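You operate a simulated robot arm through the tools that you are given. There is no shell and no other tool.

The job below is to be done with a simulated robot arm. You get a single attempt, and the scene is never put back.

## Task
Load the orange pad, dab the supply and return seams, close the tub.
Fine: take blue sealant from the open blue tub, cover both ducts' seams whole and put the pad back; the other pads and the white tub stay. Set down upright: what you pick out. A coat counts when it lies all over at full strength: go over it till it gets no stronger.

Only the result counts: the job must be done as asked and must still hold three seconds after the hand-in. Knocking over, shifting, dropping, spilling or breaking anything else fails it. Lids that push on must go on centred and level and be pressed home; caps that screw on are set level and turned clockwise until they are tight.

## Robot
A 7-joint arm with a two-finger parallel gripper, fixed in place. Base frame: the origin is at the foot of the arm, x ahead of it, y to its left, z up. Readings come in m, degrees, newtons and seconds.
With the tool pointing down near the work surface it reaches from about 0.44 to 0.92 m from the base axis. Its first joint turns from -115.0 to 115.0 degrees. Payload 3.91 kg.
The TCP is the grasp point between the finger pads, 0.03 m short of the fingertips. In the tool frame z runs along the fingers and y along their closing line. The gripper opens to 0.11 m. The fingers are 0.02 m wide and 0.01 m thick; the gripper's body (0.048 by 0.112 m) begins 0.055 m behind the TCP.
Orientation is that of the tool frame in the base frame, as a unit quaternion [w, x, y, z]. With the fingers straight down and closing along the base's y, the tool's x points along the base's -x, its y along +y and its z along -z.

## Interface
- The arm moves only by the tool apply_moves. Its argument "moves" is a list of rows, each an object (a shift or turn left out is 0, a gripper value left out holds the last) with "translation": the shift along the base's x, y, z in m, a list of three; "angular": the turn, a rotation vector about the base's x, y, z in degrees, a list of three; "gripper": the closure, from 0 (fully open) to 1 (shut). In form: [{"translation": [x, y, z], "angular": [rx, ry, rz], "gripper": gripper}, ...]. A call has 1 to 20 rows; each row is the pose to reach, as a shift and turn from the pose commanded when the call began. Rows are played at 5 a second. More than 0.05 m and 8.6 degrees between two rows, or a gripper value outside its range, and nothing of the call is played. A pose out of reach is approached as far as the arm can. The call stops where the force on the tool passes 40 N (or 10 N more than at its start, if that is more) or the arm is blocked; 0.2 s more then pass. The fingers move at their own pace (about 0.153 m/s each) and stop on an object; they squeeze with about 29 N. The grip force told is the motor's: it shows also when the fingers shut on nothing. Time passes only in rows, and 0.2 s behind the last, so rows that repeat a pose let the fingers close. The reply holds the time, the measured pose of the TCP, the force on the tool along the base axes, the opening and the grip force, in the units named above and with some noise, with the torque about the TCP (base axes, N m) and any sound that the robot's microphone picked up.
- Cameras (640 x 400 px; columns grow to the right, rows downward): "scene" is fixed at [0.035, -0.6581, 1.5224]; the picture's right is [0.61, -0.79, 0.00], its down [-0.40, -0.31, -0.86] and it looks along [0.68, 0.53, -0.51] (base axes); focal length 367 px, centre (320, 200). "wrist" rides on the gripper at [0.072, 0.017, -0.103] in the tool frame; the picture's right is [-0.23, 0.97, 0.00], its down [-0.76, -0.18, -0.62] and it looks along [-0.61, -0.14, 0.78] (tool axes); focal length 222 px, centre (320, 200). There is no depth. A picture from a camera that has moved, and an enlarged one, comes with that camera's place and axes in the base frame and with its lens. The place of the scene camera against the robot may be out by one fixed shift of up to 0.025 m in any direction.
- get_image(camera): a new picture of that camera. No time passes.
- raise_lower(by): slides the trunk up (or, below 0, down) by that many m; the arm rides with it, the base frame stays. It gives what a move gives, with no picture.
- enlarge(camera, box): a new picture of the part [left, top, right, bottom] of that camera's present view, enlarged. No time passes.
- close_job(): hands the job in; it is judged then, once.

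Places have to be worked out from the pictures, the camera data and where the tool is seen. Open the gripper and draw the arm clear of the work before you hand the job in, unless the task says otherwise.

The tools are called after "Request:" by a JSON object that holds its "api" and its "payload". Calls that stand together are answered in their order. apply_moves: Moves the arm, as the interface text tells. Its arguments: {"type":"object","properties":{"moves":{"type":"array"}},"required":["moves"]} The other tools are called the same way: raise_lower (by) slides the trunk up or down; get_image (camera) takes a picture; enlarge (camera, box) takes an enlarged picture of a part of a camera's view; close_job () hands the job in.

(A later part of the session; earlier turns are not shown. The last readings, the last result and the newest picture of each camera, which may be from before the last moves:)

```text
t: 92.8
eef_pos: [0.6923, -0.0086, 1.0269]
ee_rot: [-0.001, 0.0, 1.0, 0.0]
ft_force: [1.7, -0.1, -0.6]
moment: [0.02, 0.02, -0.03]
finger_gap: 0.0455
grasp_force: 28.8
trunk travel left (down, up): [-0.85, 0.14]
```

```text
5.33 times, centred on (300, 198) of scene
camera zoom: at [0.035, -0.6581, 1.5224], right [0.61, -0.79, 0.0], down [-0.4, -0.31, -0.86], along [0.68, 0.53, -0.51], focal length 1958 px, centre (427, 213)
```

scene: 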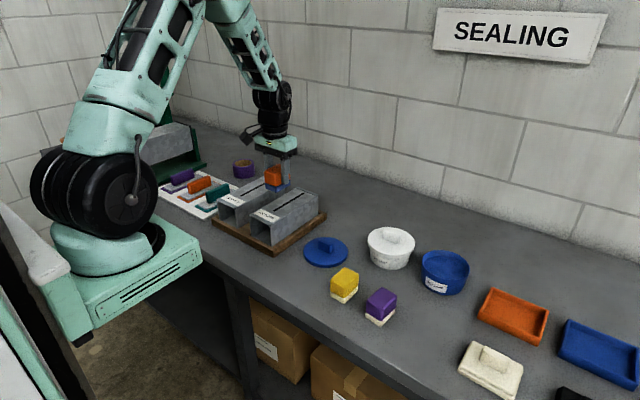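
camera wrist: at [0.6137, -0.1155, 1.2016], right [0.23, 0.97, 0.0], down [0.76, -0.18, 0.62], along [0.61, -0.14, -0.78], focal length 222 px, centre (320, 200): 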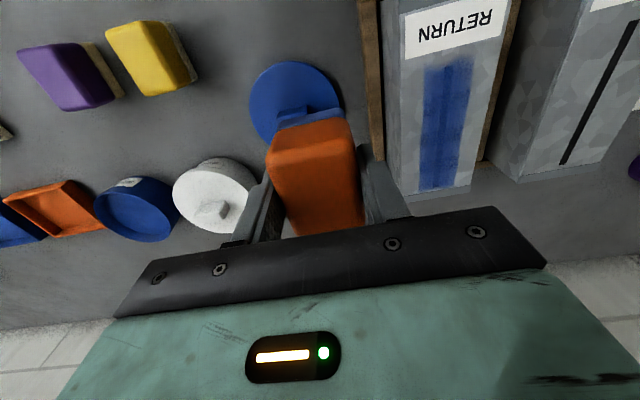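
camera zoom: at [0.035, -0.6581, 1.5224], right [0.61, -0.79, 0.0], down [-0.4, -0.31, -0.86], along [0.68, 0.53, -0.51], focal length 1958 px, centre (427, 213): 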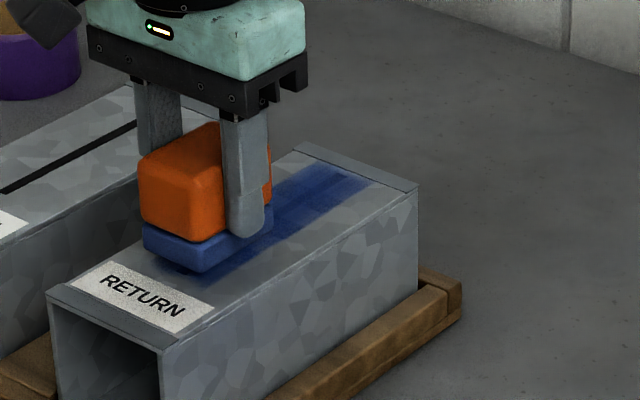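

Now the far end in the same way.

Request:
{"api": "apply_moves", "payload": {"moves": [{"translation": [0.04, -0.002, 0.004]}, {"translation": [0.08, -0.002, 0.004]}, {"translation": [0.092, -0.002, 0]}, {"translation": [0.092, -0.002, -0.007]}, {"translation": [0.092, -0.002, -0.009]}, {"translation": [0.092, 0.004, -0.009]}, {"translation": [0.092, -0.008, -0.009]}, {"translation": [0.092, 0.004, -0.009]}, {"translation": [0.092, -0.008, -0.009]}, {"translation": [0.092, 0.004, -0.009]}, {"translation": [0.092, -0.008, -0.009]}, {"translation": [0.092, -0.002, -0.009]}, {"translation": [0.084, -0.002, -0.009]}, {"translation": [0.092, -0.002, -0.009]}, {"translation": [0.084, -0.002, -0.009]}]}}

Request:
{"api": "apply_moves", "payload": {"moves": [{"translation": [0, 0, 0.02]}, {"translation": [-0.02, 0, 0.06]}, {"translation": [-0.04, -0.04, 0.08]}, {"translation": [-0.06, -0.08, 0.08]}, {"translation": [-0.085, -0.12, 0.08]}, {"translation": [-0.085, -0.12, 0.08]}]}}

Request:
{"api": "enlarge", "payload": {"camera": "wrist", "box": [425, 60, 525, 200]}}

Request:
{"api": "enlarge", "payload": {"camera": "scene", "box": [250, 160, 350, 235]}}

```text
t: 96.0
eef_pos: [0.7751, -0.0113, 1.019]
ee_rot: [0.0, 0.0, 1.0, 0.0]
ft_force: [-1.1, 0.8, -1.0]
moment: [0.0, -0.02, 0.0]
finger_gap: 0.0453
grasp_force: 29.3
trunk travel left (down, up): [-0.85, 0.14]
```

```text
t: 97.4
eef_pos: [0.6919, -0.1313, 1.0976]
ee_rot: [0.0, -0.001, 1.0, 0.0]
ft_force: [-0.1, 0.4, -0.9]
moment: [-0.02, -0.02, -0.01]
finger_gap: 0.0453
grasp_force: 28.5
trunk travel left (down, up): [-0.85, 0.14]
```

```text
2.86 times, centred on (475, 130) of wrist
camera zoom: at [0.6198, -0.1156, 1.2027], right [0.23, 0.97, 0.0], down [0.76, -0.18, 0.62], along [0.61, -0.14, -0.78], focal length 635 px, centre (-123, 400)
```

zoom: 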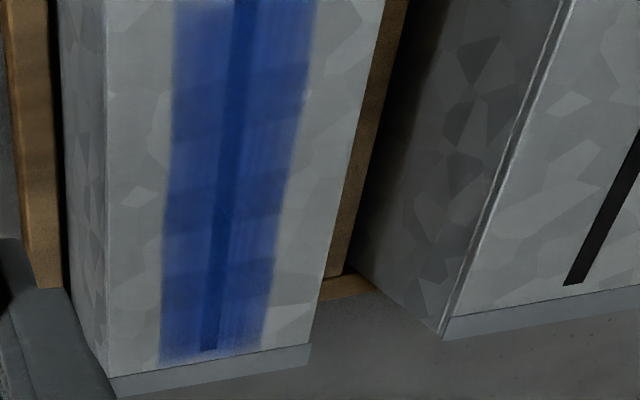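

```text
5.33 times, centred on (300, 198) of scene
camera zoom: at [0.035, -0.6581, 1.5224], right [0.61, -0.79, 0.0], down [-0.4, -0.31, -0.86], along [0.68, 0.53, -0.51], focal length 1958 px, centre (427, 213)
```

zoom: 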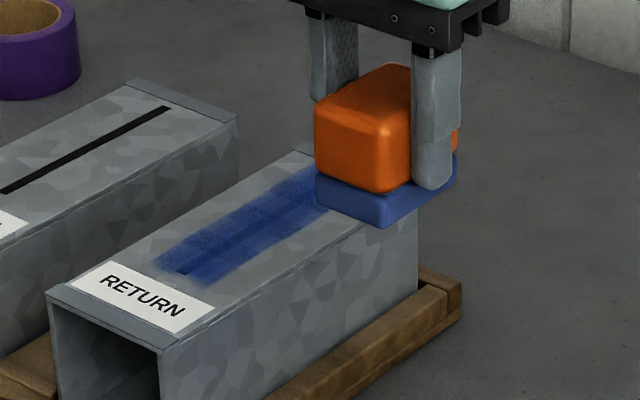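

The last passes made no contact (-1 N), so the ends weren't extended. I'll redo them using force feedback.

Request:
{"api": "apply_moves", "payload": {"moves": [{"translation": [-0.003, 0.04, 0]}, {"translation": [-0.006, 0.08, 0]}, {"translation": [-0.01, 0.121, 0]}, {"translation": [-0.01, 0.121, -0.04]}, {"translation": [-0.01, 0.121, -0.07]}, {"translation": [-0.01, 0.121, -0.078]}, {"translation": [-0.01, 0.121, -0.08]}, {"translation": [-0.01, 0.121, -0.081]}]}}

```text
t: 99.2
eef_pos: [0.6793, -0.011, 1.0184]
ee_rot: [0.0, 0.0, 1.0, 0.0]
ft_force: [-0.2, -0.4, 1.6]
moment: [-0.03, -0.05, 0.02]
finger_gap: 0.0454
grasp_force: 28.8
trunk travel left (down, up): [-0.85, 0.14]
```

Just touching (1.6 N). I'll press 1.2 mm further and scrub the near end.

Request:
{"api": "apply_moves", "payload": {"moves": [{"translation": [0, 0, -0.0013]}, {"translation": [0, 0.006, -0.0013]}, {"translation": [0, -0.006, -0.0013]}, {"translation": [0, 0.006, -0.0013]}, {"translation": [0, -0.006, -0.0013]}, {"translation": [0, 0.006, -0.0013]}, {"translation": [0, -0.006, -0.0013]}, {"translation": [0, 0.006, -0.0013]}, {"translation": [0, -0.006, -0.0013]}, {"translation": [0, 0, -0.0013]}]}}

Request:
{"api": "apply_moves", "payload": {"moves": [{"translation": [0.01, 0, 0.01]}, {"translation": [0.05, 0, 0.01]}, {"translation": [0.09, 0, 0.01]}, {"translation": [0.104, 0, 0.008]}, {"translation": [0.104, 0, 0.002]}, {"translation": [0.104, 0, 0.001]}, {"translation": [0.104, 0, 0.0]}]}}

```text
t: 101.4
eef_pos: [0.6791, -0.0132, 1.0166]
ee_rot: [0.0, 0.0, 1.0, -0.001]
ft_force: [-1.4, -8.0, 21.8]
moment: [-0.19, -0.06, -0.03]
finger_gap: 0.0454
grasp_force: 29.4
trunk travel left (down, up): [-0.85, 0.14]
```

```text
t: 103.0
eef_pos: [0.7867, -0.0096, 1.0178]
ee_rot: [0.001, 0.0, 1.0, 0.0]
ft_force: [0.4, -0.6, 7.1]
moment: [0.04, 0.15, 0.02]
finger_gap: 0.0453
grasp_force: 29.4
trunk travel left (down, up): [-0.85, 0.14]
```

In contact at the far end (7 N), so I'll scrub here.

Request:
{"api": "apply_moves", "payload": {"moves": [{"translation": [0, 0, -0.0005]}, {"translation": [0, 0.006, -0.0005]}, {"translation": [0, -0.006, -0.0005]}, {"translation": [0, 0.006, -0.0005]}, {"translation": [0, -0.006, -0.0005]}, {"translation": [0, 0.006, -0.0005]}, {"translation": [0, -0.006, -0.0005]}, {"translation": [0, 0.006, -0.0005]}, {"translation": [0, -0.006, -0.0005]}, {"translation": [0, 0, -0.0005]}, {"translation": [-0.01, 0, -0.0005]}, {"translation": [-0.02, 0, -0.0005]}, {"translation": [-0.03, 0, -0.0005]}, {"translation": [-0.04, 0, -0.0005]}, {"translation": [-0.05, 0, -0.0005]}, {"translation": [-0.06, 0, -0.0005]}, {"translation": [-0.07, 0, -0.0005]}]}}

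Request:
{"api": "apply_moves", "payload": {"moves": [{"translation": [0, 0, 0.02]}, {"translation": [0, 0, 0.06]}, {"translation": [-0.01, -0.04, 0.08]}, {"translation": [-0.03, -0.08, 0.08]}, {"translation": [-0.04, -0.12, 0.08]}, {"translation": [-0.04, -0.12, 0.08]}]}}

Request:
{"api": "get_image", "payload": {"camera": "wrist"}}

Request:
{"api": "enlarge", "payload": {"camera": "wrist", "box": [390, 30, 550, 190]}}

Request:
{"api": "enlarge", "payload": {"camera": "scene", "box": [250, 160, 350, 235]}}

```text
t: 106.6
eef_pos: [0.7138, -0.0101, 1.0147]
ee_rot: [0.001, 0.001, 1.0, -0.001]
ft_force: [4.8, 0.8, 20.3]
moment: [0.02, -0.02, 0.0]
finger_gap: 0.0455
grasp_force: 29.3
trunk travel left (down, up): [-0.85, 0.14]
```

```text
t: 108.0
eef_pos: [0.6722, -0.1293, 1.0987]
ee_rot: [0.0, 0.001, 1.0, 0.0]
ft_force: [-0.3, 0.0, 0.6]
moment: [0.0, -0.03, -0.04]
finger_gap: 0.0458
grasp_force: 28.7
trunk travel left (down, up): [-0.85, 0.14]
```

```text
taken
camera wrist: at [0.6007, -0.1129, 1.2023], right [0.23, 0.97, 0.0], down [0.76, -0.18, 0.62], along [0.61, -0.14, -0.78], focal length 222 px, centre (320, 200)
```

wrist: 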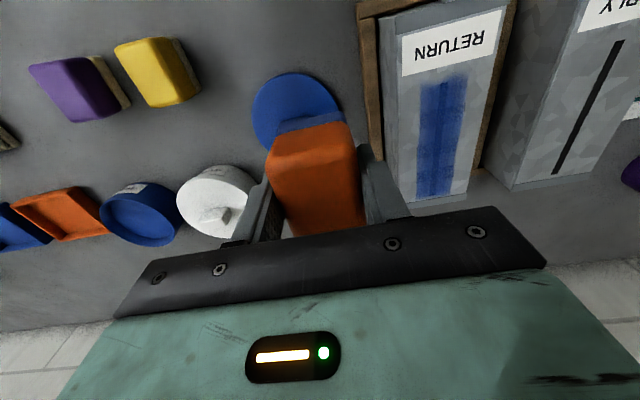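

```text
2.50 times, centred on (470, 110) of wrist
camera zoom: at [0.6007, -0.1129, 1.2023], right [0.23, 0.97, 0.0], down [0.76, -0.18, 0.62], along [0.61, -0.14, -0.78], focal length 555 px, centre (-55, 425)
```

zoom: 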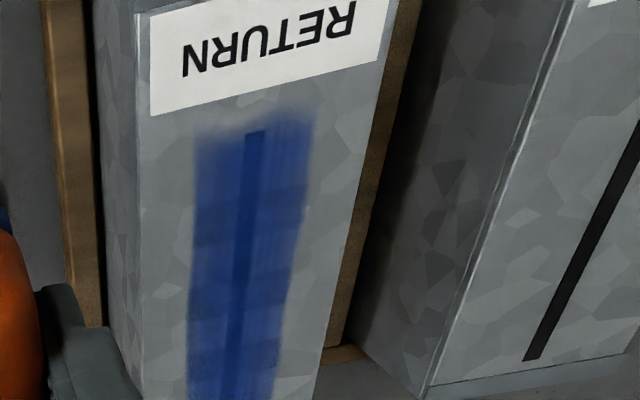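

```text
5.33 times, centred on (300, 198) of scene
camera zoom: at [0.035, -0.6581, 1.5224], right [0.61, -0.79, 0.0], down [-0.4, -0.31, -0.86], along [0.68, 0.53, -0.51], focal length 1958 px, centre (427, 213)
```

zoom: 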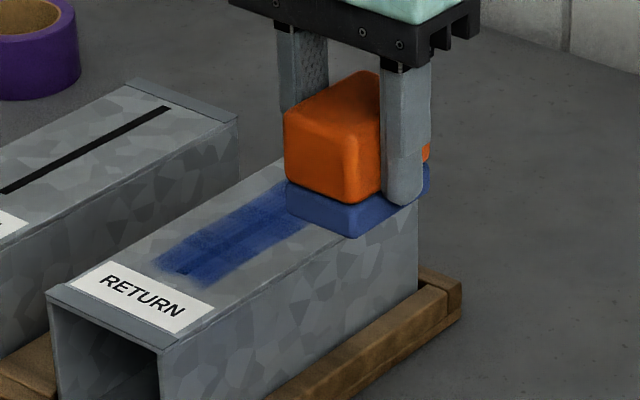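

The boundary didn't grow and the tone is unchanged, so the return coat is saturated within its region. The pad has slid up about 8 mm in the grip, so I'll reload and regrip higher in the tub before doing supply.

Request:
{"api": "apply_moves", "payload": {"moves": [{"translation": [0.014, -0.042, 0]}, {"translation": [0.028, -0.084, 0]}, {"translation": [0.042, -0.126, 0]}, {"translation": [0.056, -0.168, 0]}, {"translation": [0.07, -0.21, 0]}, {"translation": [0.084, -0.252, 0]}, {"translation": [0.098, -0.294, 0]}, {"translation": [0.113, -0.34, 0]}, {"translation": [0.113, -0.34, 0]}, {"translation": [0.113, -0.34, -0.045]}, {"translation": [0.113, -0.34, -0.09]}, {"translation": [0.113, -0.34, -0.12]}, {"translation": [0.113, -0.34, -0.13]}, {"translation": [0.113, -0.34, -0.133]}, {"translation": [0.113, -0.34, -0.135]}, {"translation": [0.113, -0.34, -0.136]}, {"translation": [0.113, -0.34, -0.136]}]}}

Request:
{"api": "enlarge", "payload": {"camera": "scene", "box": [410, 230, 480, 300]}}

```text
t: 111.6
eef_pos: [0.7873, -0.4719, 0.9623]
ee_rot: [0.001, 0.0, 1.0, -0.002]
ft_force: [-2.7, -3.9, 21.9]
moment: [0.05, -0.01, -0.01]
finger_gap: 0.0456
grasp_force: 28.7
trunk travel left (down, up): [-0.85, 0.14]
```

```text
5.71 times, centred on (445, 265) of scene
camera zoom: at [0.035, -0.6581, 1.5224], right [0.61, -0.79, 0.0], down [-0.4, -0.31, -0.86], along [0.68, 0.53, -0.51], focal length 2098 px, centre (-394, -171)
```

zoom: 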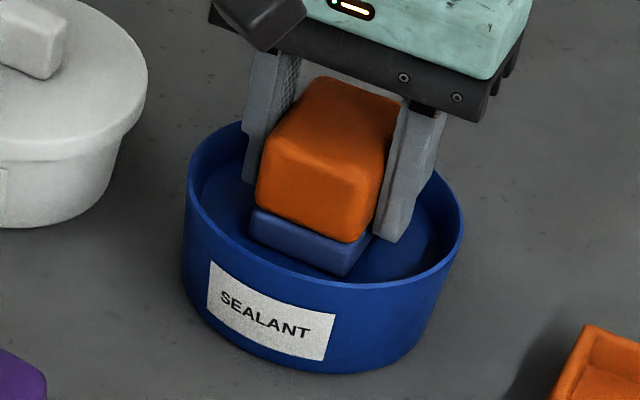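

The pad is seated on the sealant. I'll open slightly, raise 8 mm and regrip.

Request:
{"api": "apply_moves", "payload": {"moves": [{"translation": [0, 0, 0.002], "gripper": 0.5}, {"translation": [0, 0, 0.002], "gripper": 0.5}, {"translation": [0, 0, 0.003], "gripper": 0.5}, {"translation": [0, 0, 0.006], "gripper": 0.5}, {"translation": [0, 0, 0.009], "gripper": 0.5}, {"translation": [0, 0, 0.009], "gripper": 0.5}, {"translation": [0, 0, 0.009], "gripper": 0.75}, {"translation": [0, 0, 0.009], "gripper": 0.75}, {"translation": [0, 0, 0.009], "gripper": 0.75}]}}

Request:
{"api": "enlarge", "payload": {"camera": "scene", "box": [410, 230, 480, 300]}}

```text
t: 113.6
eef_pos: [0.786, -0.4694, 0.9689]
ee_rot: [0.0, -0.001, 1.0, 0.0]
ft_force: [-0.1, -0.3, 0.3]
moment: [0.05, 0.0, 0.02]
finger_gap: 0.0453
grasp_force: 28.7
trunk travel left (down, up): [-0.85, 0.14]
```

```text
5.71 times, centred on (445, 265) of scene
camera zoom: at [0.035, -0.6581, 1.5224], right [0.61, -0.79, 0.0], down [-0.4, -0.31, -0.86], along [0.68, 0.53, -0.51], focal length 2098 px, centre (-394, -171)
```

zoom: 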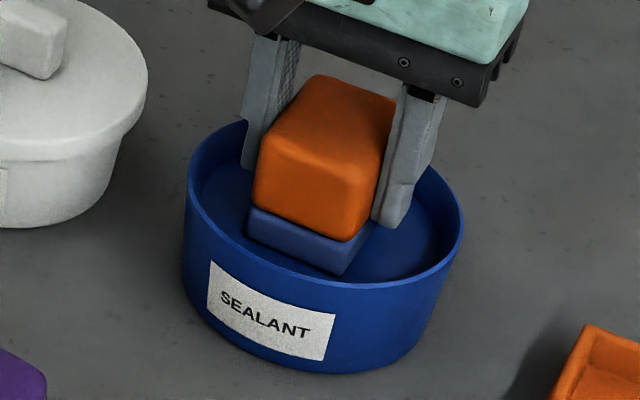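

Regripped. I'll travel to above the supply duct's near station.

Request:
{"api": "apply_moves", "payload": {"moves": [{"translation": [0, 0, 0.03]}, {"translation": [0, 0, 0.07]}, {"translation": [0, 0, 0.115]}, {"translation": [0, 0, 0.13]}, {"translation": [-0.007, 0.043, 0.13]}, {"translation": [-0.014, 0.086, 0.13]}, {"translation": [-0.021, 0.129, 0.13]}, {"translation": [-0.028, 0.172, 0.13]}, {"translation": [-0.035, 0.215, 0.13]}, {"translation": [-0.042, 0.258, 0.13]}, {"translation": [-0.049, 0.301, 0.13]}, {"translation": [-0.056, 0.344, 0.13]}, {"translation": [-0.063, 0.387, 0.13]}, {"translation": [-0.07, 0.43, 0.13]}, {"translation": [-0.077, 0.473, 0.13]}, {"translation": [-0.084, 0.516, 0.13]}, {"translation": [-0.091, 0.559, 0.13]}, {"translation": [-0.096, 0.5994, 0.13]}, {"translation": [-0.096, 0.5994, 0.13]}]}}

Request:
{"api": "get_image", "payload": {"camera": "wrist"}}

Request:
{"api": "enlarge", "payload": {"camera": "wrist", "box": [240, 50, 400, 150]}}

```text
t: 117.6
eef_pos: [0.69, 0.1332, 1.0997]
ee_rot: [0.0, 0.0, 1.0, -0.001]
ft_force: [0.4, 0.1, -0.2]
moment: [0.0, 0.01, 0.0]
finger_gap: 0.0456
grasp_force: 29.0
trunk travel left (down, up): [-0.85, 0.14]
```

```text
taken
camera wrist: at [0.6187, 0.1481, 1.2039], right [0.23, 0.97, 0.0], down [0.76, -0.18, 0.62], along [0.61, -0.14, -0.78], focal length 222 px, centre (320, 200)
```

wrist: 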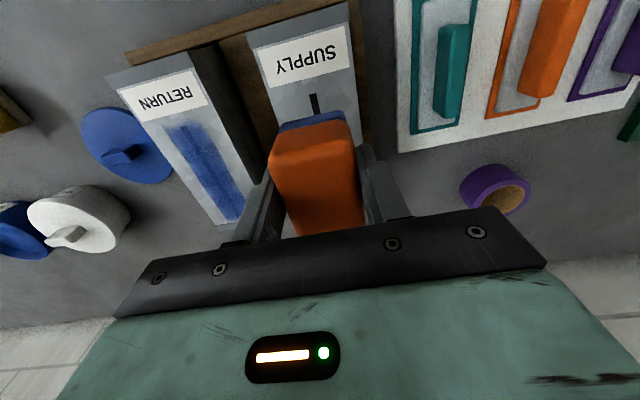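

```text
4.00 times, centred on (320, 100) of wrist
camera zoom: at [0.6187, 0.1481, 1.2039], right [0.23, 0.97, 0.0], down [0.76, -0.18, 0.62], along [0.61, -0.14, -0.78], focal length 888 px, centre (320, 600)
```

zoom: 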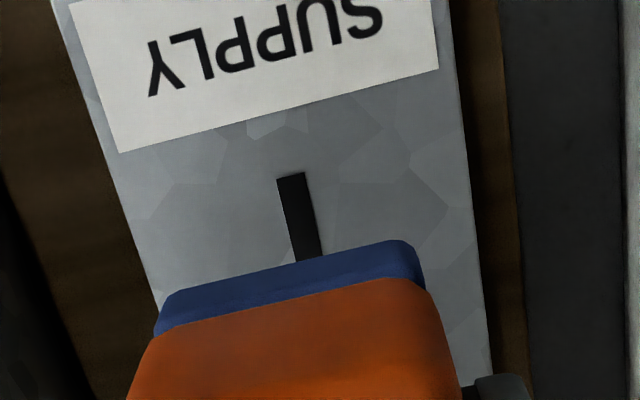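

The supply seam's near end is at (0.669, 0.129). I'll shift y by -3 mm and lower to contact.

Request:
{"api": "apply_moves", "payload": {"moves": [{"translation": [-0.002, -0.003, -0.04]}, {"translation": [-0.002, -0.003, -0.07]}, {"translation": [-0.002, -0.003, -0.076]}, {"translation": [-0.002, -0.003, -0.078]}, {"translation": [-0.002, -0.003, -0.0785]}]}}

```text
t: 118.8
eef_pos: [0.6889, 0.1282, 1.0219]
ee_rot: [0.0, 0.0, 1.0, 0.001]
ft_force: [-2.5, 2.7, 6.9]
moment: [0.05, 0.19, -0.06]
finger_gap: 0.0454
grasp_force: 28.9
trunk travel left (down, up): [-0.85, 0.14]
```

Contact at 6.9 N. I'll scrub at three stations along the supply seam.

Request:
{"api": "apply_moves", "payload": {"moves": [{"translation": [0, 0.006, -0.0003]}, {"translation": [0, -0.006, -0.0003]}, {"translation": [0, 0.006, -0.0003]}, {"translation": [0, -0.006, -0.0003]}, {"translation": [0, 0.006, -0.0003]}, {"translation": [0, 0, -0.0003]}, {"translation": [0.02, 0, 0.001]}, {"translation": [0.043, 0, -0.0003]}, {"translation": [0.043, 0.006, -0.0003]}, {"translation": [0.043, -0.006, -0.0003]}, {"translation": [0.043, 0.006, -0.0003]}, {"translation": [0.043, -0.006, -0.0003]}, {"translation": [0.065, 0, 0.001]}, {"translation": [0.09, 0, -0.0003]}, {"translation": [0.09, 0.006, -0.0003]}, {"translation": [0.09, -0.006, -0.0003]}, {"translation": [0.09, 0.006, -0.0003]}, {"translation": [0.09, -0.006, -0.0003]}, {"translation": [0.09, 0.006, -0.0003]}, {"translation": [0.09, 0, -0.0003]}]}}

Request:
{"api": "enlarge", "payload": {"camera": "scene", "box": [215, 150, 315, 225]}}

```text
t: 123.0
eef_pos: [0.7782, 0.1269, 1.0221]
ee_rot: [0.0, 0.001, 1.0, -0.001]
ft_force: [-0.3, 1.3, 4.4]
moment: [0.1, -0.12, 0.0]
finger_gap: 0.0454
grasp_force: 29.3
trunk travel left (down, up): [-0.85, 0.14]
```

```text
5.33 times, centred on (265, 188) of scene
camera zoom: at [0.035, -0.6581, 1.5224], right [0.61, -0.79, 0.0], down [-0.4, -0.31, -0.86], along [0.68, 0.53, -0.51], focal length 1958 px, centre (613, 267)
```

zoom: 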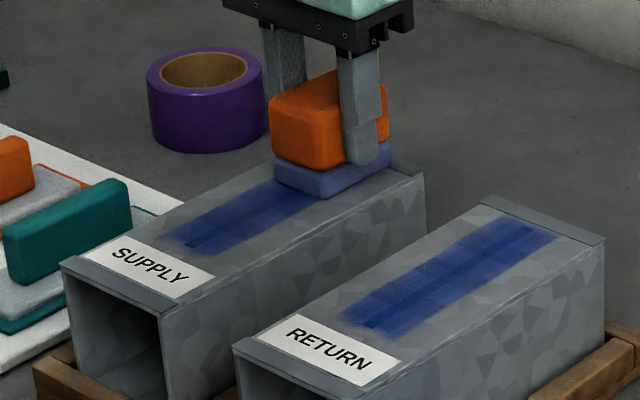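

Supply is coating well, though still lighter than return. Scrubbing back now with slightly more pressure.

Request:
{"api": "apply_moves", "payload": {"moves": [{"translation": [0.003, 0, -0.001]}, {"translation": [0.003, 0.006, -0.001]}, {"translation": [0.003, -0.006, -0.001]}, {"translation": [0.003, 0.006, -0.001]}, {"translation": [0.003, -0.006, -0.001]}, {"translation": [0.0, 0, -0.001]}, {"translation": [-0.022, 0, 0]}, {"translation": [-0.045, 0, -0.001]}, {"translation": [-0.045, 0.006, -0.001]}, {"translation": [-0.045, -0.006, -0.001]}, {"translation": [-0.045, 0.006, -0.001]}, {"translation": [-0.045, -0.006, -0.001]}, {"translation": [-0.067, 0, 0]}, {"translation": [-0.093, 0, -0.001]}, {"translation": [-0.093, 0.006, -0.001]}, {"translation": [-0.093, -0.006, -0.001]}, {"translation": [-0.093, 0.006, -0.001]}, {"translation": [-0.093, -0.006, -0.001]}, {"translation": [-0.093, 0.006, -0.001]}, {"translation": [-0.093, 0, -0.001]}]}}

Request:
{"api": "enlarge", "payload": {"camera": "scene", "box": [215, 150, 315, 225]}}

```text
t: 127.2
eef_pos: [0.6854, 0.127, 1.0189]
ee_rot: [0.0, -0.001, 1.0, 0.001]
ft_force: [0.6, 3.3, 9.8]
moment: [0.07, 0.1, -0.03]
finger_gap: 0.0453
grasp_force: 28.6
trunk travel left (down, up): [-0.85, 0.14]
```

```text
5.33 times, centred on (265, 188) of scene
camera zoom: at [0.035, -0.6581, 1.5224], right [0.61, -0.79, 0.0], down [-0.4, -0.31, -0.86], along [0.68, 0.53, -0.51], focal length 1958 px, centre (613, 267)
```

zoom: 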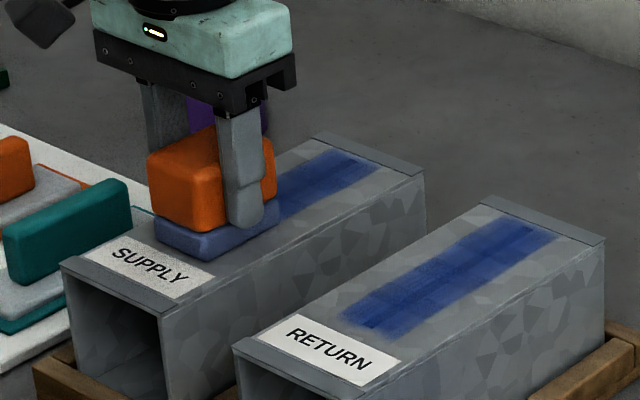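

The supply's far part is lighter and the pad has paled, so I'll go back for another load.

Request:
{"api": "apply_moves", "payload": {"moves": [{"translation": [0, 0, 0.03]}, {"translation": [0, 0, 0.07]}, {"translation": [0, -0.02, 0.08]}, {"translation": [0.008, -0.063, 0.08]}, {"translation": [0.015, -0.106, 0.08]}, {"translation": [0.023, -0.149, 0.08]}, {"translation": [0.031, -0.192, 0.08]}, {"translation": [0.038, -0.235, 0.08]}, {"translation": [0.046, -0.278, 0.08]}, {"translation": [0.053, -0.321, 0.08]}, {"translation": [0.061, -0.364, 0.08]}, {"translation": [0.069, -0.407, 0.08]}, {"translation": [0.077, -0.45, 0.08]}, {"translation": [0.084, -0.493, 0.08]}, {"translation": [0.092, -0.536, 0.08]}, {"translation": [0.099, -0.575, 0.08]}, {"translation": [0.101, -0.597, 0.08]}, {"translation": [0.101, -0.597, 0.08]}, {"translation": [0.101, -0.597, 0.035]}, {"translation": [0.101, -0.597, -0.01]}]}}

Request:
{"api": "apply_moves", "payload": {"moves": [{"translation": [0, 0, -0.03]}, {"translation": [0, 0, -0.038]}, {"translation": [0, 0, -0.041]}, {"translation": [0, 0, -0.042]}, {"translation": [0, 0, -0.043]}, {"translation": [0, 0, -0.0435]}]}}

Request:
{"api": "enlarge", "payload": {"camera": "scene", "box": [410, 230, 480, 300]}}

```text
t: 131.4
eef_pos: [0.787, -0.4724, 1.0111]
ee_rot: [0.0, 0.0, 1.0, -0.001]
ft_force: [-1.0, 0.2, 0.3]
moment: [-0.01, 0.0, 0.05]
finger_gap: 0.0453
grasp_force: 29.1
trunk travel left (down, up): [-0.85, 0.14]
```

```text
t: 132.8
eef_pos: [0.7872, -0.4712, 0.9677]
ee_rot: [0.002, 0.0, 1.0, -0.001]
ft_force: [3.1, -1.5, 12.5]
moment: [0.02, 0.17, 0.03]
finger_gap: 0.0455
grasp_force: 28.7
trunk travel left (down, up): [-0.85, 0.14]
```

```text
5.71 times, centred on (445, 265) of scene
camera zoom: at [0.035, -0.6581, 1.5224], right [0.61, -0.79, 0.0], down [-0.4, -0.31, -0.86], along [0.68, 0.53, -0.51], focal length 2098 px, centre (-394, -171)
```

zoom: 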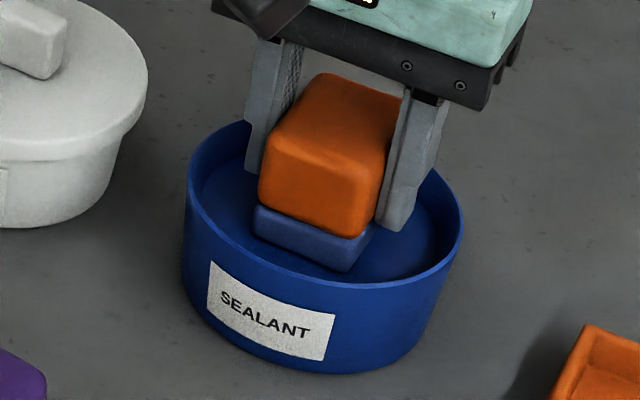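

In contact at 12.5 N. I'll hold a moment, then return to the supply's far end first.

Request:
{"api": "apply_moves", "payload": {"moves": [{"translation": [0, 0, -0.0003]}, {"translation": [0, 0, -0.0003]}, {"translation": [0, 0, -0.0003]}, {"translation": [0, 0, 0.03]}, {"translation": [0, 0, 0.07]}, {"translation": [0, 0, 0.115]}, {"translation": [0, 0.02, 0.13]}, {"translation": [0, 0.065, 0.13]}, {"translation": [0, 0.11, 0.13]}, {"translation": [0, 0.155, 0.13]}, {"translation": [0, 0.2, 0.13]}, {"translation": [0, 0.245, 0.13]}, {"translation": [0, 0.29, 0.13]}, {"translation": [0, 0.335, 0.13]}, {"translation": [0, 0.38, 0.13]}, {"translation": [-0.001, 0.425, 0.13]}, {"translation": [-0.003, 0.47, 0.13]}, {"translation": [-0.005, 0.515, 0.13]}, {"translation": [-0.007, 0.56, 0.13]}, {"translation": [-0.009, 0.599, 0.13]}]}}

Request:
{"api": "apply_moves", "payload": {"moves": [{"translation": [0, 0, -0.04]}, {"translation": [0, 0, -0.07]}, {"translation": [0, 0, -0.075]}, {"translation": [0, 0, -0.0775]}]}}

```text
t: 137.0
eef_pos: [0.7764, 0.1272, 1.0967]
ee_rot: [0.0, 0.001, 1.0, 0.0]
ft_force: [-0.3, 0.1, -0.2]
moment: [0.03, -0.01, 0.02]
finger_gap: 0.0455
grasp_force: 28.8
trunk travel left (down, up): [-0.85, 0.14]
```

```text
t: 138.0
eef_pos: [0.7774, 0.1279, 1.0196]
ee_rot: [0.001, 0.001, 1.0, -0.001]
ft_force: [-1.7, -1.5, 5.5]
moment: [-0.09, 0.04, -0.02]
finger_gap: 0.0453
grasp_force: 28.5
trunk travel left (down, up): [-0.85, 0.14]
```

Light contact at 5.5 N. I'll scrub the far and middle stations, then the near one.

Request:
{"api": "apply_moves", "payload": {"moves": [{"translation": [0.001, 0, -0.001]}, {"translation": [0.001, 0.006, -0.001]}, {"translation": [0.001, -0.006, -0.001]}, {"translation": [0.001, 0.006, -0.001]}, {"translation": [0.001, -0.006, -0.001]}, {"translation": [0.001, 0.006, -0.001]}, {"translation": [0.001, -0.006, -0.001]}, {"translation": [-0.022, 0, 0]}, {"translation": [-0.045, 0, -0.001]}, {"translation": [-0.045, 0.006, -0.001]}, {"translation": [-0.045, -0.006, -0.001]}, {"translation": [-0.045, 0.006, -0.001]}, {"translation": [-0.045, -0.006, -0.001]}, {"translation": [-0.067, 0, 0]}, {"translation": [-0.091, 0, -0.001]}, {"translation": [-0.091, 0.006, -0.001]}, {"translation": [-0.091, -0.006, -0.001]}, {"translation": [-0.091, 0.006, -0.001]}, {"translation": [-0.091, -0.006, -0.001]}, {"translation": [-0.091, 0, -0.001]}]}}

Request:
{"api": "enlarge", "payload": {"camera": "scene", "box": [215, 150, 315, 225]}}

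```text
t: 142.2
eef_pos: [0.6874, 0.1285, 1.0169]
ee_rot: [0.0, 0.0, 1.0, 0.0]
ft_force: [0.1, -0.3, 0.0]
moment: [0.05, 0.0, -0.03]
finger_gap: 0.0455
grasp_force: 28.3
trunk travel left (down, up): [-0.85, 0.14]
```

```text
5.33 times, centred on (265, 188) of scene
camera zoom: at [0.035, -0.6581, 1.5224], right [0.61, -0.79, 0.0], down [-0.4, -0.31, -0.86], along [0.68, 0.53, -0.51], focal length 1958 px, centre (613, 267)
```

zoom: 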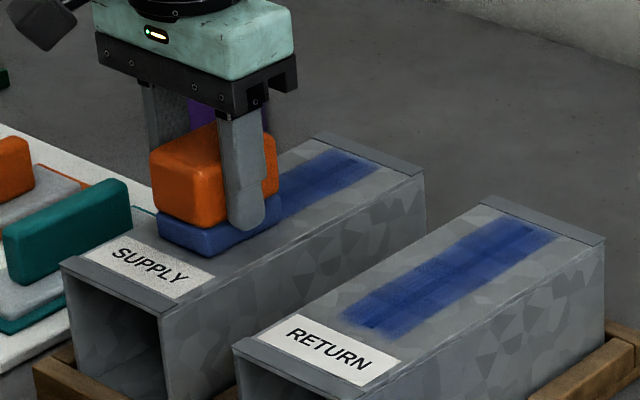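

Contact was lost at the near station, so I'll press until contact returns and continue forward.

Request:
{"api": "apply_moves", "payload": {"moves": [{"translation": [0, 0, -0.001]}, {"translation": [0, 0, -0.002]}, {"translation": [0, 0, -0.002]}]}}

```text
t: 143.0
eef_pos: [0.6875, 0.1281, 1.0159]
ee_rot: [0.001, 0.0, 1.0, -0.001]
ft_force: [-2.0, -0.9, 10.2]
moment: [-0.03, 0.31, 0.03]
finger_gap: 0.0454
grasp_force: 29.3
trunk travel left (down, up): [-0.85, 0.14]
```

10 N again, with near-edge bias. A forward stroke should level it, so I'll stroke along the seam with cross scrubs.

Request:
{"api": "apply_moves", "payload": {"moves": [{"translation": [0, 0.006, 0]}, {"translation": [0, -0.006, 0]}, {"translation": [0, 0.006, 0]}, {"translation": [0, -0.006, 0]}, {"translation": [0.01, 0, -0.0003]}, {"translation": [0.02, 0, -0.0003]}, {"translation": [0.03, 0, -0.0003]}, {"translation": [0.04, 0, -0.0006]}, {"translation": [0.045, 0.006, -0.0006]}, {"translation": [0.045, -0.006, -0.0006]}, {"translation": [0.055, 0, -0.0006]}, {"translation": [0.065, 0, -0.0006]}, {"translation": [0.075, 0, -0.0009]}, {"translation": [0.085, 0, -0.0009]}, {"translation": [0.091, 0, -0.0009]}, {"translation": [0.091, 0.006, -0.0009]}, {"translation": [0.091, -0.006, -0.0009]}, {"translation": [0.091, 0.006, -0.0009]}, {"translation": [0.091, -0.006, -0.0009]}, {"translation": [0.091, 0, -0.0009]}]}}

Request:
{"api": "enlarge", "payload": {"camera": "scene", "box": [215, 150, 315, 225]}}

```text
t: 147.2
eef_pos: [0.7776, 0.1256, 1.0152]
ee_rot: [0.001, 0.001, 1.0, -0.001]
ft_force: [-1.3, -7.7, 21.3]
moment: [-0.19, -0.03, -0.02]
finger_gap: 0.0454
grasp_force: 28.9
trunk travel left (down, up): [-0.85, 0.14]
```

```text
5.33 times, centred on (265, 188) of scene
camera zoom: at [0.035, -0.6581, 1.5224], right [0.61, -0.79, 0.0], down [-0.4, -0.31, -0.86], along [0.68, 0.53, -0.51], focal length 1958 px, centre (613, 267)
```

zoom: 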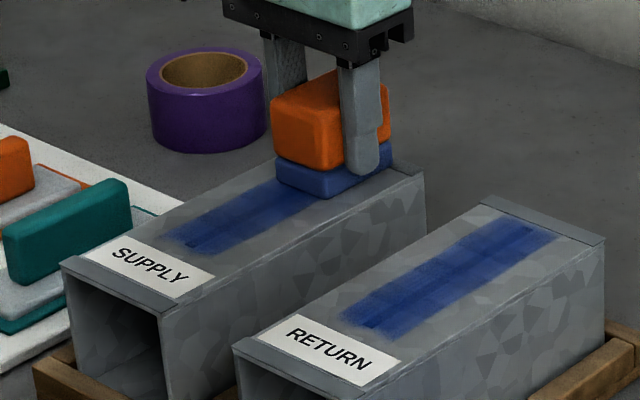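

Firm and flat now (21 N). I'll stroke back along the whole seam with the remaining load, then inspect.

Request:
{"api": "apply_moves", "payload": {"moves": [{"translation": [0.003, 0.003, 0]}, {"translation": [-0.006, 0.002, 0]}, {"translation": [-0.016, 0.002, 0]}, {"translation": [-0.026, 0.002, 0]}, {"translation": [-0.036, 0.002, 0]}, {"translation": [-0.045, 0.008, 0]}, {"translation": [-0.045, -0.004, 0]}, {"translation": [-0.045, 0.008, 0]}, {"translation": [-0.055, 0.002, 0]}, {"translation": [-0.065, 0.002, 0]}, {"translation": [-0.075, 0.002, 0]}, {"translation": [-0.085, 0.002, 0]}, {"translation": [-0.093, 0.008, 0]}, {"translation": [-0.093, -0.004, 0]}, {"translation": [-0.093, 0.008, 0]}, {"translation": [-0.093, -0.004, 0]}, {"translation": [-0.093, 0.002, 0]}]}}

Request:
{"api": "apply_moves", "payload": {"moves": [{"translation": [0, 0, 0.03]}, {"translation": [0, 0, 0.07]}, {"translation": [0, -0.04, 0.08]}, {"translation": [0, -0.08, 0.08]}, {"translation": [0, -0.12, 0.08]}, {"translation": [0, -0.16, 0.08]}, {"translation": [0, -0.2, 0.08]}, {"translation": [0, -0.24, 0.08]}, {"translation": [0, -0.24, 0.08]}]}}

Request:
{"api": "get_image", "payload": {"camera": "wrist"}}

Request:
{"api": "enlarge", "payload": {"camera": "scene", "box": [215, 150, 315, 225]}}

Request:
{"api": "enlarge", "payload": {"camera": "wrist", "box": [390, 30, 640, 200]}}

```text
t: 150.8
eef_pos: [0.6847, 0.13, 1.0146]
ee_rot: [0.0, 0.0, 1.0, 0.0]
ft_force: [0.4, -0.2, -1.1]
moment: [0.02, -0.02, 0.01]
finger_gap: 0.0454
grasp_force: 29.2
trunk travel left (down, up): [-0.85, 0.14]
```

```text
t: 152.8
eef_pos: [0.684, -0.1114, 1.0969]
ee_rot: [0.0, 0.0, 1.0, 0.001]
ft_force: [-0.8, -0.1, 0.0]
moment: [-0.02, 0.0, 0.01]
finger_gap: 0.0453
grasp_force: 28.9
trunk travel left (down, up): [-0.85, 0.14]
```

```text
taken
camera wrist: at [0.6137, -0.0952, 1.2014], right [0.23, 0.97, 0.0], down [0.76, -0.18, 0.62], along [0.61, -0.14, -0.78], focal length 222 px, centre (320, 200)
```

wrist: 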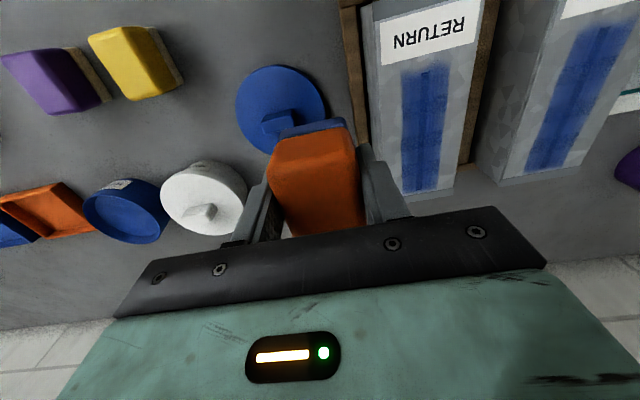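

```text
5.33 times, centred on (265, 188) of scene
camera zoom: at [0.035, -0.6581, 1.5224], right [0.61, -0.79, 0.0], down [-0.4, -0.31, -0.86], along [0.68, 0.53, -0.51], focal length 1958 px, centre (613, 267)
```

zoom: 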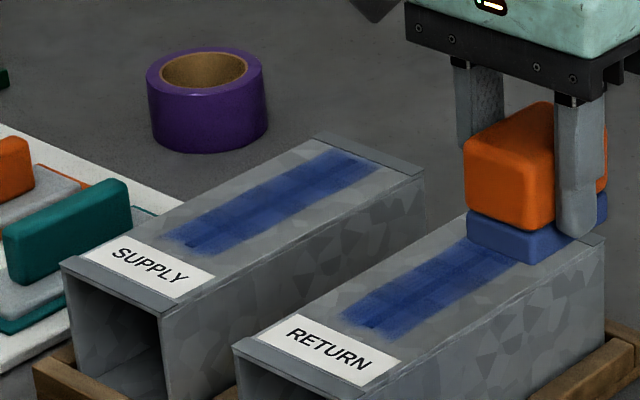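

```text
2.35 times, centred on (515, 115) of wrist
camera zoom: at [0.6137, -0.0952, 1.2014], right [0.23, 0.97, 0.0], down [0.76, -0.18, 0.62], along [0.61, -0.14, -0.78], focal length 523 px, centre (-139, 400)
```

zoom: 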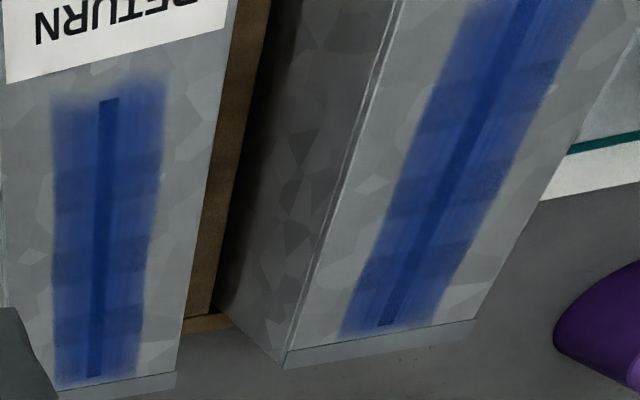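

Both coats look alike, with supply perhaps slightly paler. I'll do one more full reload and pass over both to be sure. First the tub, reseating the pad in the grip.

Request:
{"api": "apply_moves", "payload": {"moves": [{"translation": [0.012, -0.042, 0]}, {"translation": [0.024, -0.084, 0]}, {"translation": [0.036, -0.126, 0]}, {"translation": [0.048, -0.168, 0]}, {"translation": [0.06, -0.21, 0]}, {"translation": [0.072, -0.252, 0]}, {"translation": [0.084, -0.294, 0]}, {"translation": [0.096, -0.336, 0]}, {"translation": [0.103, -0.359, 0]}, {"translation": [0.103, -0.359, 0]}, {"translation": [0.103, -0.359, -0.045]}, {"translation": [0.103, -0.359, -0.09]}, {"translation": [0.103, -0.359, -0.12]}, {"translation": [0.103, -0.359, -0.13]}, {"translation": [0.103, -0.359, -0.133]}, {"translation": [0.103, -0.359, -0.134]}]}}

```text
t: 156.2
eef_pos: [0.7883, -0.4682, 0.9623]
ee_rot: [0.0, 0.0, 1.0, 0.0]
ft_force: [-1.2, 0.4, 5.3]
moment: [0.03, 0.15, 0.0]
finger_gap: 0.0454
grasp_force: 28.5
trunk travel left (down, up): [-0.85, 0.14]
```

In contact. I'll press and hold to load, release to settle, raise 8 mm and regrip.

Request:
{"api": "apply_moves", "payload": {"moves": [{"translation": [0, 0, -0.0015]}, {"translation": [0, 0, -0.0015]}, {"translation": [0, 0, -0.0015]}, {"translation": [0, 0, 0.0], "gripper": 0.5}, {"translation": [0, 0, 0.0], "gripper": 0.5}, {"translation": [0, 0, 0.003], "gripper": 0.5}, {"translation": [0, 0, 0.006], "gripper": 0.5}, {"translation": [0, 0, 0.008], "gripper": 0.5}, {"translation": [0, 0, 0.008], "gripper": 0.5}, {"translation": [0, 0, 0.008], "gripper": 0.75}, {"translation": [0, 0, 0.008], "gripper": 0.75}, {"translation": [0, 0, 0.008], "gripper": 0.75}]}}

Request:
{"api": "enlarge", "payload": {"camera": "scene", "box": [410, 230, 480, 300]}}

Request:
{"api": "get_image", "payload": {"camera": "wrist"}}

```text
t: 158.8
eef_pos: [0.7879, -0.4698, 0.9686]
ee_rot: [0.0, 0.0, 1.0, -0.001]
ft_force: [-0.6, 0.7, 0.1]
moment: [0.0, 0.04, 0.02]
finger_gap: 0.0453
grasp_force: 29.2
trunk travel left (down, up): [-0.85, 0.14]
```

```text
5.71 times, centred on (445, 265) of scene
camera zoom: at [0.035, -0.6581, 1.5224], right [0.61, -0.79, 0.0], down [-0.4, -0.31, -0.86], along [0.68, 0.53, -0.51], focal length 2098 px, centre (-394, -171)
```

zoom: 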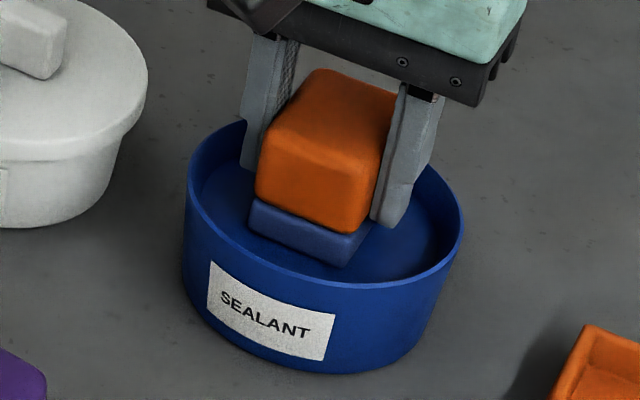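

```text
taken
camera wrist: at [0.7161, -0.4531, 1.0726], right [0.23, 0.97, 0.0], down [0.76, -0.18, 0.62], along [0.61, -0.14, -0.78], focal length 222 px, centre (320, 200)
```

wrist: 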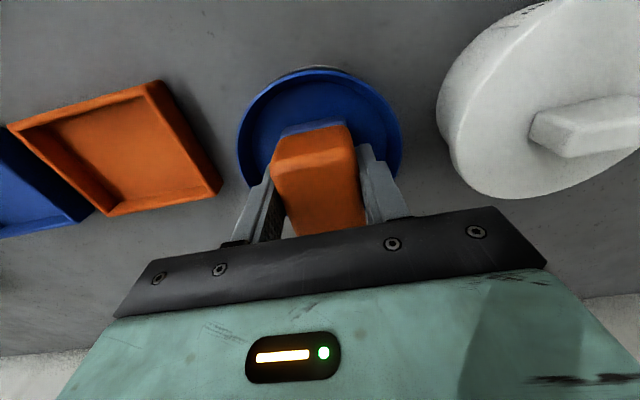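

Regripped level. Off to the supply's far station.

Request:
{"api": "apply_moves", "payload": {"moves": [{"translation": [0, 0, 0.03]}, {"translation": [0, 0, 0.07]}, {"translation": [0, 0, 0.115]}, {"translation": [0, 0.02, 0.13]}, {"translation": [0, 0.065, 0.13]}, {"translation": [0, 0.11, 0.13]}, {"translation": [0, 0.155, 0.13]}, {"translation": [0, 0.2, 0.13]}, {"translation": [0, 0.245, 0.13]}, {"translation": [0, 0.29, 0.13]}, {"translation": [0, 0.335, 0.13]}, {"translation": [0, 0.38, 0.13]}, {"translation": [-0.001, 0.425, 0.13]}, {"translation": [-0.004, 0.47, 0.13]}, {"translation": [-0.008, 0.515, 0.13]}, {"translation": [-0.01, 0.56, 0.13]}, {"translation": [-0.012, 0.598, 0.13]}, {"translation": [-0.012, 0.598, 0.095]}, {"translation": [-0.012, 0.598, 0.06]}, {"translation": [-0.012, 0.598, 0.0545]}]}}

Request:
{"api": "apply_moves", "payload": {"moves": [{"translation": [0, 0, -0.001]}, {"translation": [0, 0, -0.002]}, {"translation": [0, 0, -0.0025]}]}}

```text
t: 163.0
eef_pos: [0.7748, 0.1293, 1.0228]
ee_rot: [0.0, -0.001, 1.0, 0.0]
ft_force: [0.4, -0.4, -1.7]
moment: [-0.02, 0.02, 0.03]
finger_gap: 0.0453
grasp_force: 28.8
trunk travel left (down, up): [-0.85, 0.14]
```

```text
t: 163.8
eef_pos: [0.7757, 0.129, 1.0195]
ee_rot: [0.0, 0.0, 1.0, -0.001]
ft_force: [-0.2, -0.4, -1.2]
moment: [0.01, -0.03, 0.06]
finger_gap: 0.0453
grasp_force: 29.2
trunk travel left (down, up): [-0.85, 0.14]
```

No contact yet, so I'll lower further in small steps.

Request:
{"api": "apply_moves", "payload": {"moves": [{"translation": [0, 0, -0.001]}, {"translation": [0, 0, -0.0015]}, {"translation": [0, 0, -0.002]}]}}

```text
t: 164.6
eef_pos: [0.7758, 0.1303, 1.0202]
ee_rot: [0.001, 0.0, 1.0, 0.0]
ft_force: [-5.0, -1.2, 14.8]
moment: [-0.11, 0.3, 0.02]
finger_gap: 0.0454
grasp_force: 28.7
trunk travel left (down, up): [-0.85, 0.14]
```

Contact at 14.8 N. Scrubbing along the supply seam, lowering slightly on the way to make up for slip.

Request:
{"api": "apply_moves", "payload": {"moves": [{"translation": [0.002, 0.006, 0]}, {"translation": [0.002, -0.007, 0]}, {"translation": [0.002, 0.006, -0.0003]}, {"translation": [0.002, -0.007, -0.0003]}, {"translation": [0.002, 0.005, -0.0003]}, {"translation": [-0.01, 0, -0.0005]}, {"translation": [-0.02, 0, -0.0005]}, {"translation": [-0.03, 0, -0.0005]}, {"translation": [-0.043, 0.005, -0.0008]}, {"translation": [-0.043, -0.007, -0.0008]}, {"translation": [-0.043, 0.005, -0.0008]}, {"translation": [-0.053, 0, -0.001]}, {"translation": [-0.063, 0, -0.001]}, {"translation": [-0.073, 0, -0.0012]}, {"translation": [-0.083, 0, -0.0014]}, {"translation": [-0.09, 0.005, -0.0016]}, {"translation": [-0.09, -0.007, -0.0016]}, {"translation": [-0.09, 0.005, -0.0016]}, {"translation": [-0.09, -0.007, -0.0016]}, {"translation": [-0.09, 0, -0.0018]}]}}

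Request:
{"api": "enlarge", "payload": {"camera": "scene", "box": [215, 150, 315, 225]}}

```text
t: 168.8
eef_pos: [0.6852, 0.1288, 1.0169]
ee_rot: [-0.001, 0.0, 1.0, -0.001]
ft_force: [-0.9, -5.8, 16.2]
moment: [-0.14, 0.3, 0.08]
finger_gap: 0.0453
grasp_force: 29.5
trunk travel left (down, up): [-0.85, 0.14]
```

```text
5.33 times, centred on (265, 188) of scene
camera zoom: at [0.035, -0.6581, 1.5224], right [0.61, -0.79, 0.0], down [-0.4, -0.31, -0.86], along [0.68, 0.53, -0.51], focal length 1958 px, centre (613, 267)
```

zoom: 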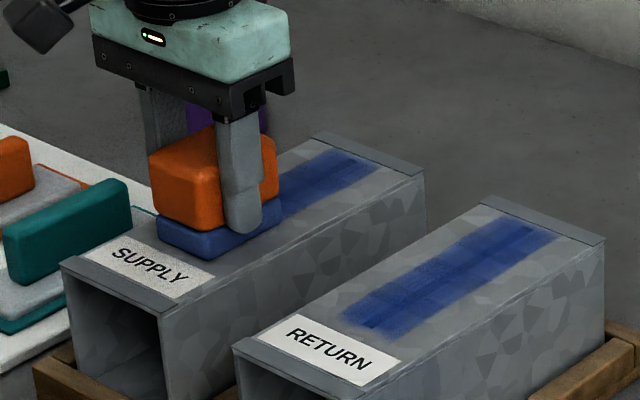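

Good contact was kept and the pad is keeping its colour, which suggests saturation. One more forward pass, then look.

Request:
{"api": "apply_moves", "payload": {"moves": [{"translation": [0.01, 0, 0]}, {"translation": [0.02, 0, 0]}, {"translation": [0.03, 0, 0]}, {"translation": [0.043, 0.006, 0]}, {"translation": [0.043, -0.006, 0]}, {"translation": [0.043, 0.006, 0]}, {"translation": [0.053, 0, -0.0003]}, {"translation": [0.063, 0, -0.0003]}, {"translation": [0.073, 0, -0.0003]}, {"translation": [0.083, 0, -0.0003]}, {"translation": [0.094, 0.006, -0.0005]}, {"translation": [0.094, -0.006, -0.0005]}, {"translation": [0.094, 0.006, -0.0005]}, {"translation": [0.094, -0.006, -0.0005]}, {"translation": [0.094, 0, -0.0005]}]}}

Request:
{"api": "apply_moves", "payload": {"moves": [{"translation": [0, 0, 0.03]}, {"translation": [-0.02, 0, 0.07]}, {"translation": [-0.04, -0.03, 0.08]}, {"translation": [-0.06, -0.07, 0.08]}, {"translation": [-0.08, -0.11, 0.08]}, {"translation": [-0.09, -0.15, 0.08]}, {"translation": [-0.09, -0.2, 0.08]}, {"translation": [-0.09, -0.24, 0.08]}, {"translation": [-0.09, -0.24, 0.08]}]}}

Request:
{"api": "enlarge", "payload": {"camera": "scene", "box": [215, 150, 315, 225]}}

Request:
{"api": "enlarge", "payload": {"camera": "wrist", "box": [390, 30, 640, 200]}}

```text
t: 172.0
eef_pos: [0.7786, 0.127, 1.0165]
ee_rot: [-0.001, 0.001, 1.0, -0.001]
ft_force: [-1.4, -6.1, 15.3]
moment: [-0.12, 0.05, 0.01]
finger_gap: 0.0454
grasp_force: 28.4
trunk travel left (down, up): [-0.85, 0.14]
```

```text
t: 174.0
eef_pos: [0.69, -0.1106, 1.097]
ee_rot: [0.001, -0.001, 1.0, 0.0]
ft_force: [-0.3, 0.9, 0.0]
moment: [0.01, 0.0, 0.0]
finger_gap: 0.0453
grasp_force: 29.0
trunk travel left (down, up): [-0.85, 0.14]
```

```text
5.33 times, centred on (265, 188) of scene
camera zoom: at [0.035, -0.6581, 1.5224], right [0.61, -0.79, 0.0], down [-0.4, -0.31, -0.86], along [0.68, 0.53, -0.51], focal length 1958 px, centre (613, 267)
```

zoom: 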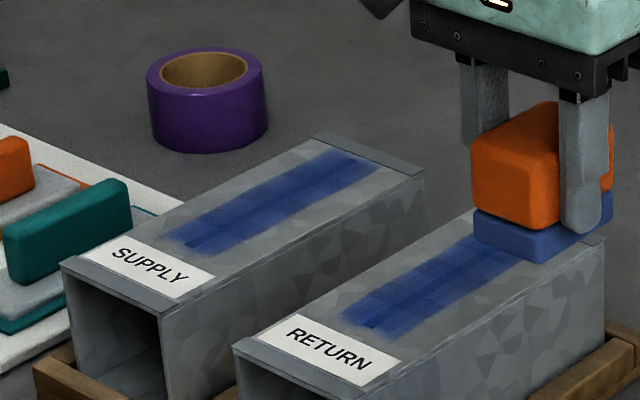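

```text
2.35 times, centred on (515, 115) of wrist
camera zoom: at [0.6181, -0.0944, 1.2013], right [0.23, 0.97, 0.0], down [0.76, -0.18, 0.62], along [0.61, -0.14, -0.78], focal length 523 px, centre (-139, 400)
```

zoom: 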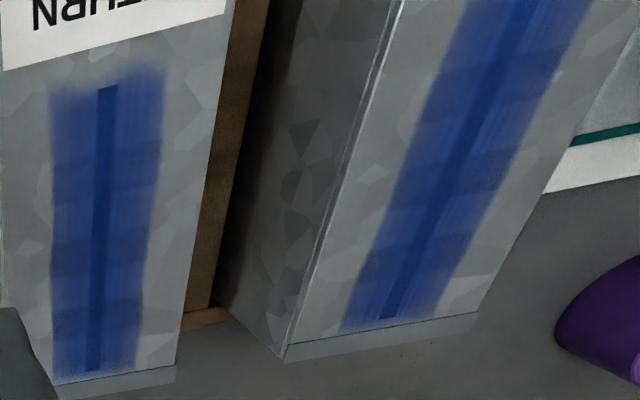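

There's no further change on either duct, so both seams are saturated. Before returning the pad, I'll check how it sits in the grip.

Request:
{"api": "enlarge", "payload": {"camera": "wrist", "box": [230, 80, 420, 230]}}

Request:
{"api": "enlarge", "payload": {"camera": "scene", "box": [290, 160, 340, 205]}}

```text
2.67 times, centred on (325, 155) of wrist
camera zoom: at [0.6181, -0.0944, 1.2013], right [0.23, 0.97, 0.0], down [0.76, -0.18, 0.62], along [0.61, -0.14, -0.78], focal length 592 px, centre (307, 320)
```

zoom: 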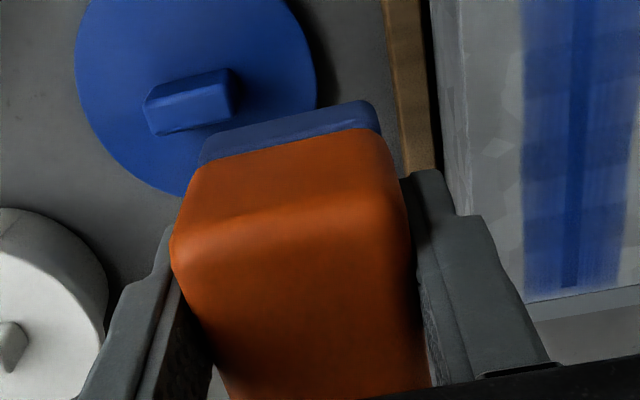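

```text
8.89 times, centred on (315, 182) of scene
camera zoom: at [0.035, -0.6581, 1.5224], right [0.61, -0.79, 0.0], down [-0.4, -0.31, -0.86], along [0.68, 0.53, -0.51], focal length 3264 px, centre (364, 356)
```

zoom: 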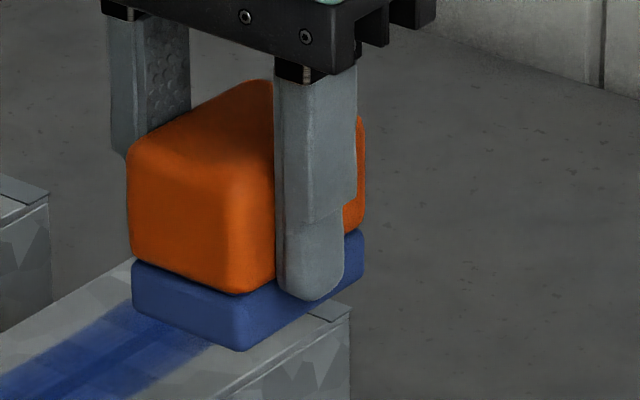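

The pad sits about 9 mm forward of the TCP and 6–7 mm up. I'll carry it back so it lands at its original place (0.595, -0.4945, yaw -6°).

Request:
{"api": "apply_moves", "payload": {"moves": [{"translation": [-0.011, -0.04, 0]}, {"translation": [-0.022, -0.08, 0]}, {"translation": [-0.033, -0.12, 0]}, {"translation": [-0.044, -0.16, 0]}, {"translation": [-0.055, -0.2, 0]}, {"translation": [-0.066, -0.24, 0], "angular": [0, 0, -2]}, {"translation": [-0.077, -0.28, 0], "angular": [0, 0, -4]}, {"translation": [-0.088, -0.32, 0], "angular": [0, 0, -6]}, {"translation": [-0.1, -0.36, 0], "angular": [0, 0, -6]}, {"translation": [-0.104, -0.383, 0], "angular": [0, 0, -6]}, {"translation": [-0.104, -0.383, 0], "angular": [0, 0, -6]}, {"translation": [-0.104, -0.383, -0.04], "angular": [0, 0, -6]}, {"translation": [-0.104, -0.383, -0.08], "angular": [0, 0, -6]}, {"translation": [-0.104, -0.383, -0.12], "angular": [0, 0, -6]}, {"translation": [-0.104, -0.383, -0.15], "angular": [0, 0, -6]}, {"translation": [-0.104, -0.383, -0.16], "angular": [0, 0, -6]}, {"translation": [-0.104, -0.383, -0.16], "angular": [0, 0, -6]}]}}

Request:
{"api": "enlarge", "payload": {"camera": "scene", "box": [350, 250, 470, 350]}}

Request:
{"api": "get_image", "payload": {"camera": "wrist"}}

```text
t: 177.6
eef_pos: [0.5847, -0.4935, 0.9359]
ee_rot: [0.0, 0.052, 0.999, 0.0]
ft_force: [-0.2, -0.1, -0.7]
moment: [0.03, 0.02, -0.02]
finger_gap: 0.0455
grasp_force: 29.0
trunk travel left (down, up): [-0.85, 0.14]
```

```text
4.00 times, centred on (410, 300) of scene
camera zoom: at [0.035, -0.6581, 1.5224], right [0.61, -0.79, 0.0], down [-0.4, -0.31, -0.86], along [0.68, 0.53, -0.51], focal length 1469 px, centre (-40, -200)
```

zoom: 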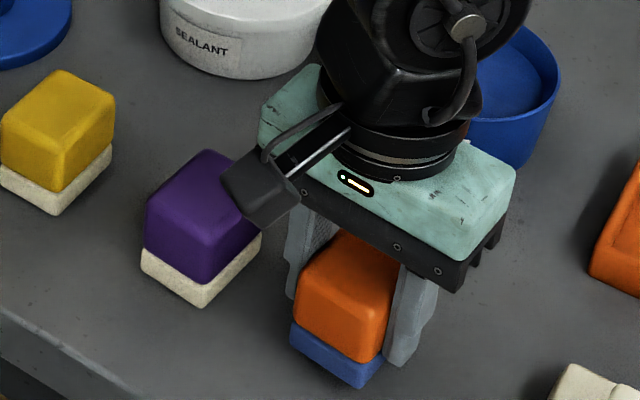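

```text
taken
camera wrist: at [0.5155, -0.4703, 1.0401], right [0.33, 0.94, 0.0], down [0.74, -0.26, 0.62], along [0.59, -0.2, -0.78], focal length 222 px, centre (320, 200)
```

wrist: 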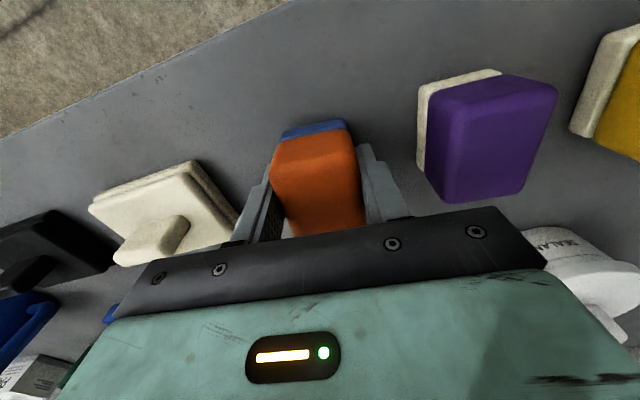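

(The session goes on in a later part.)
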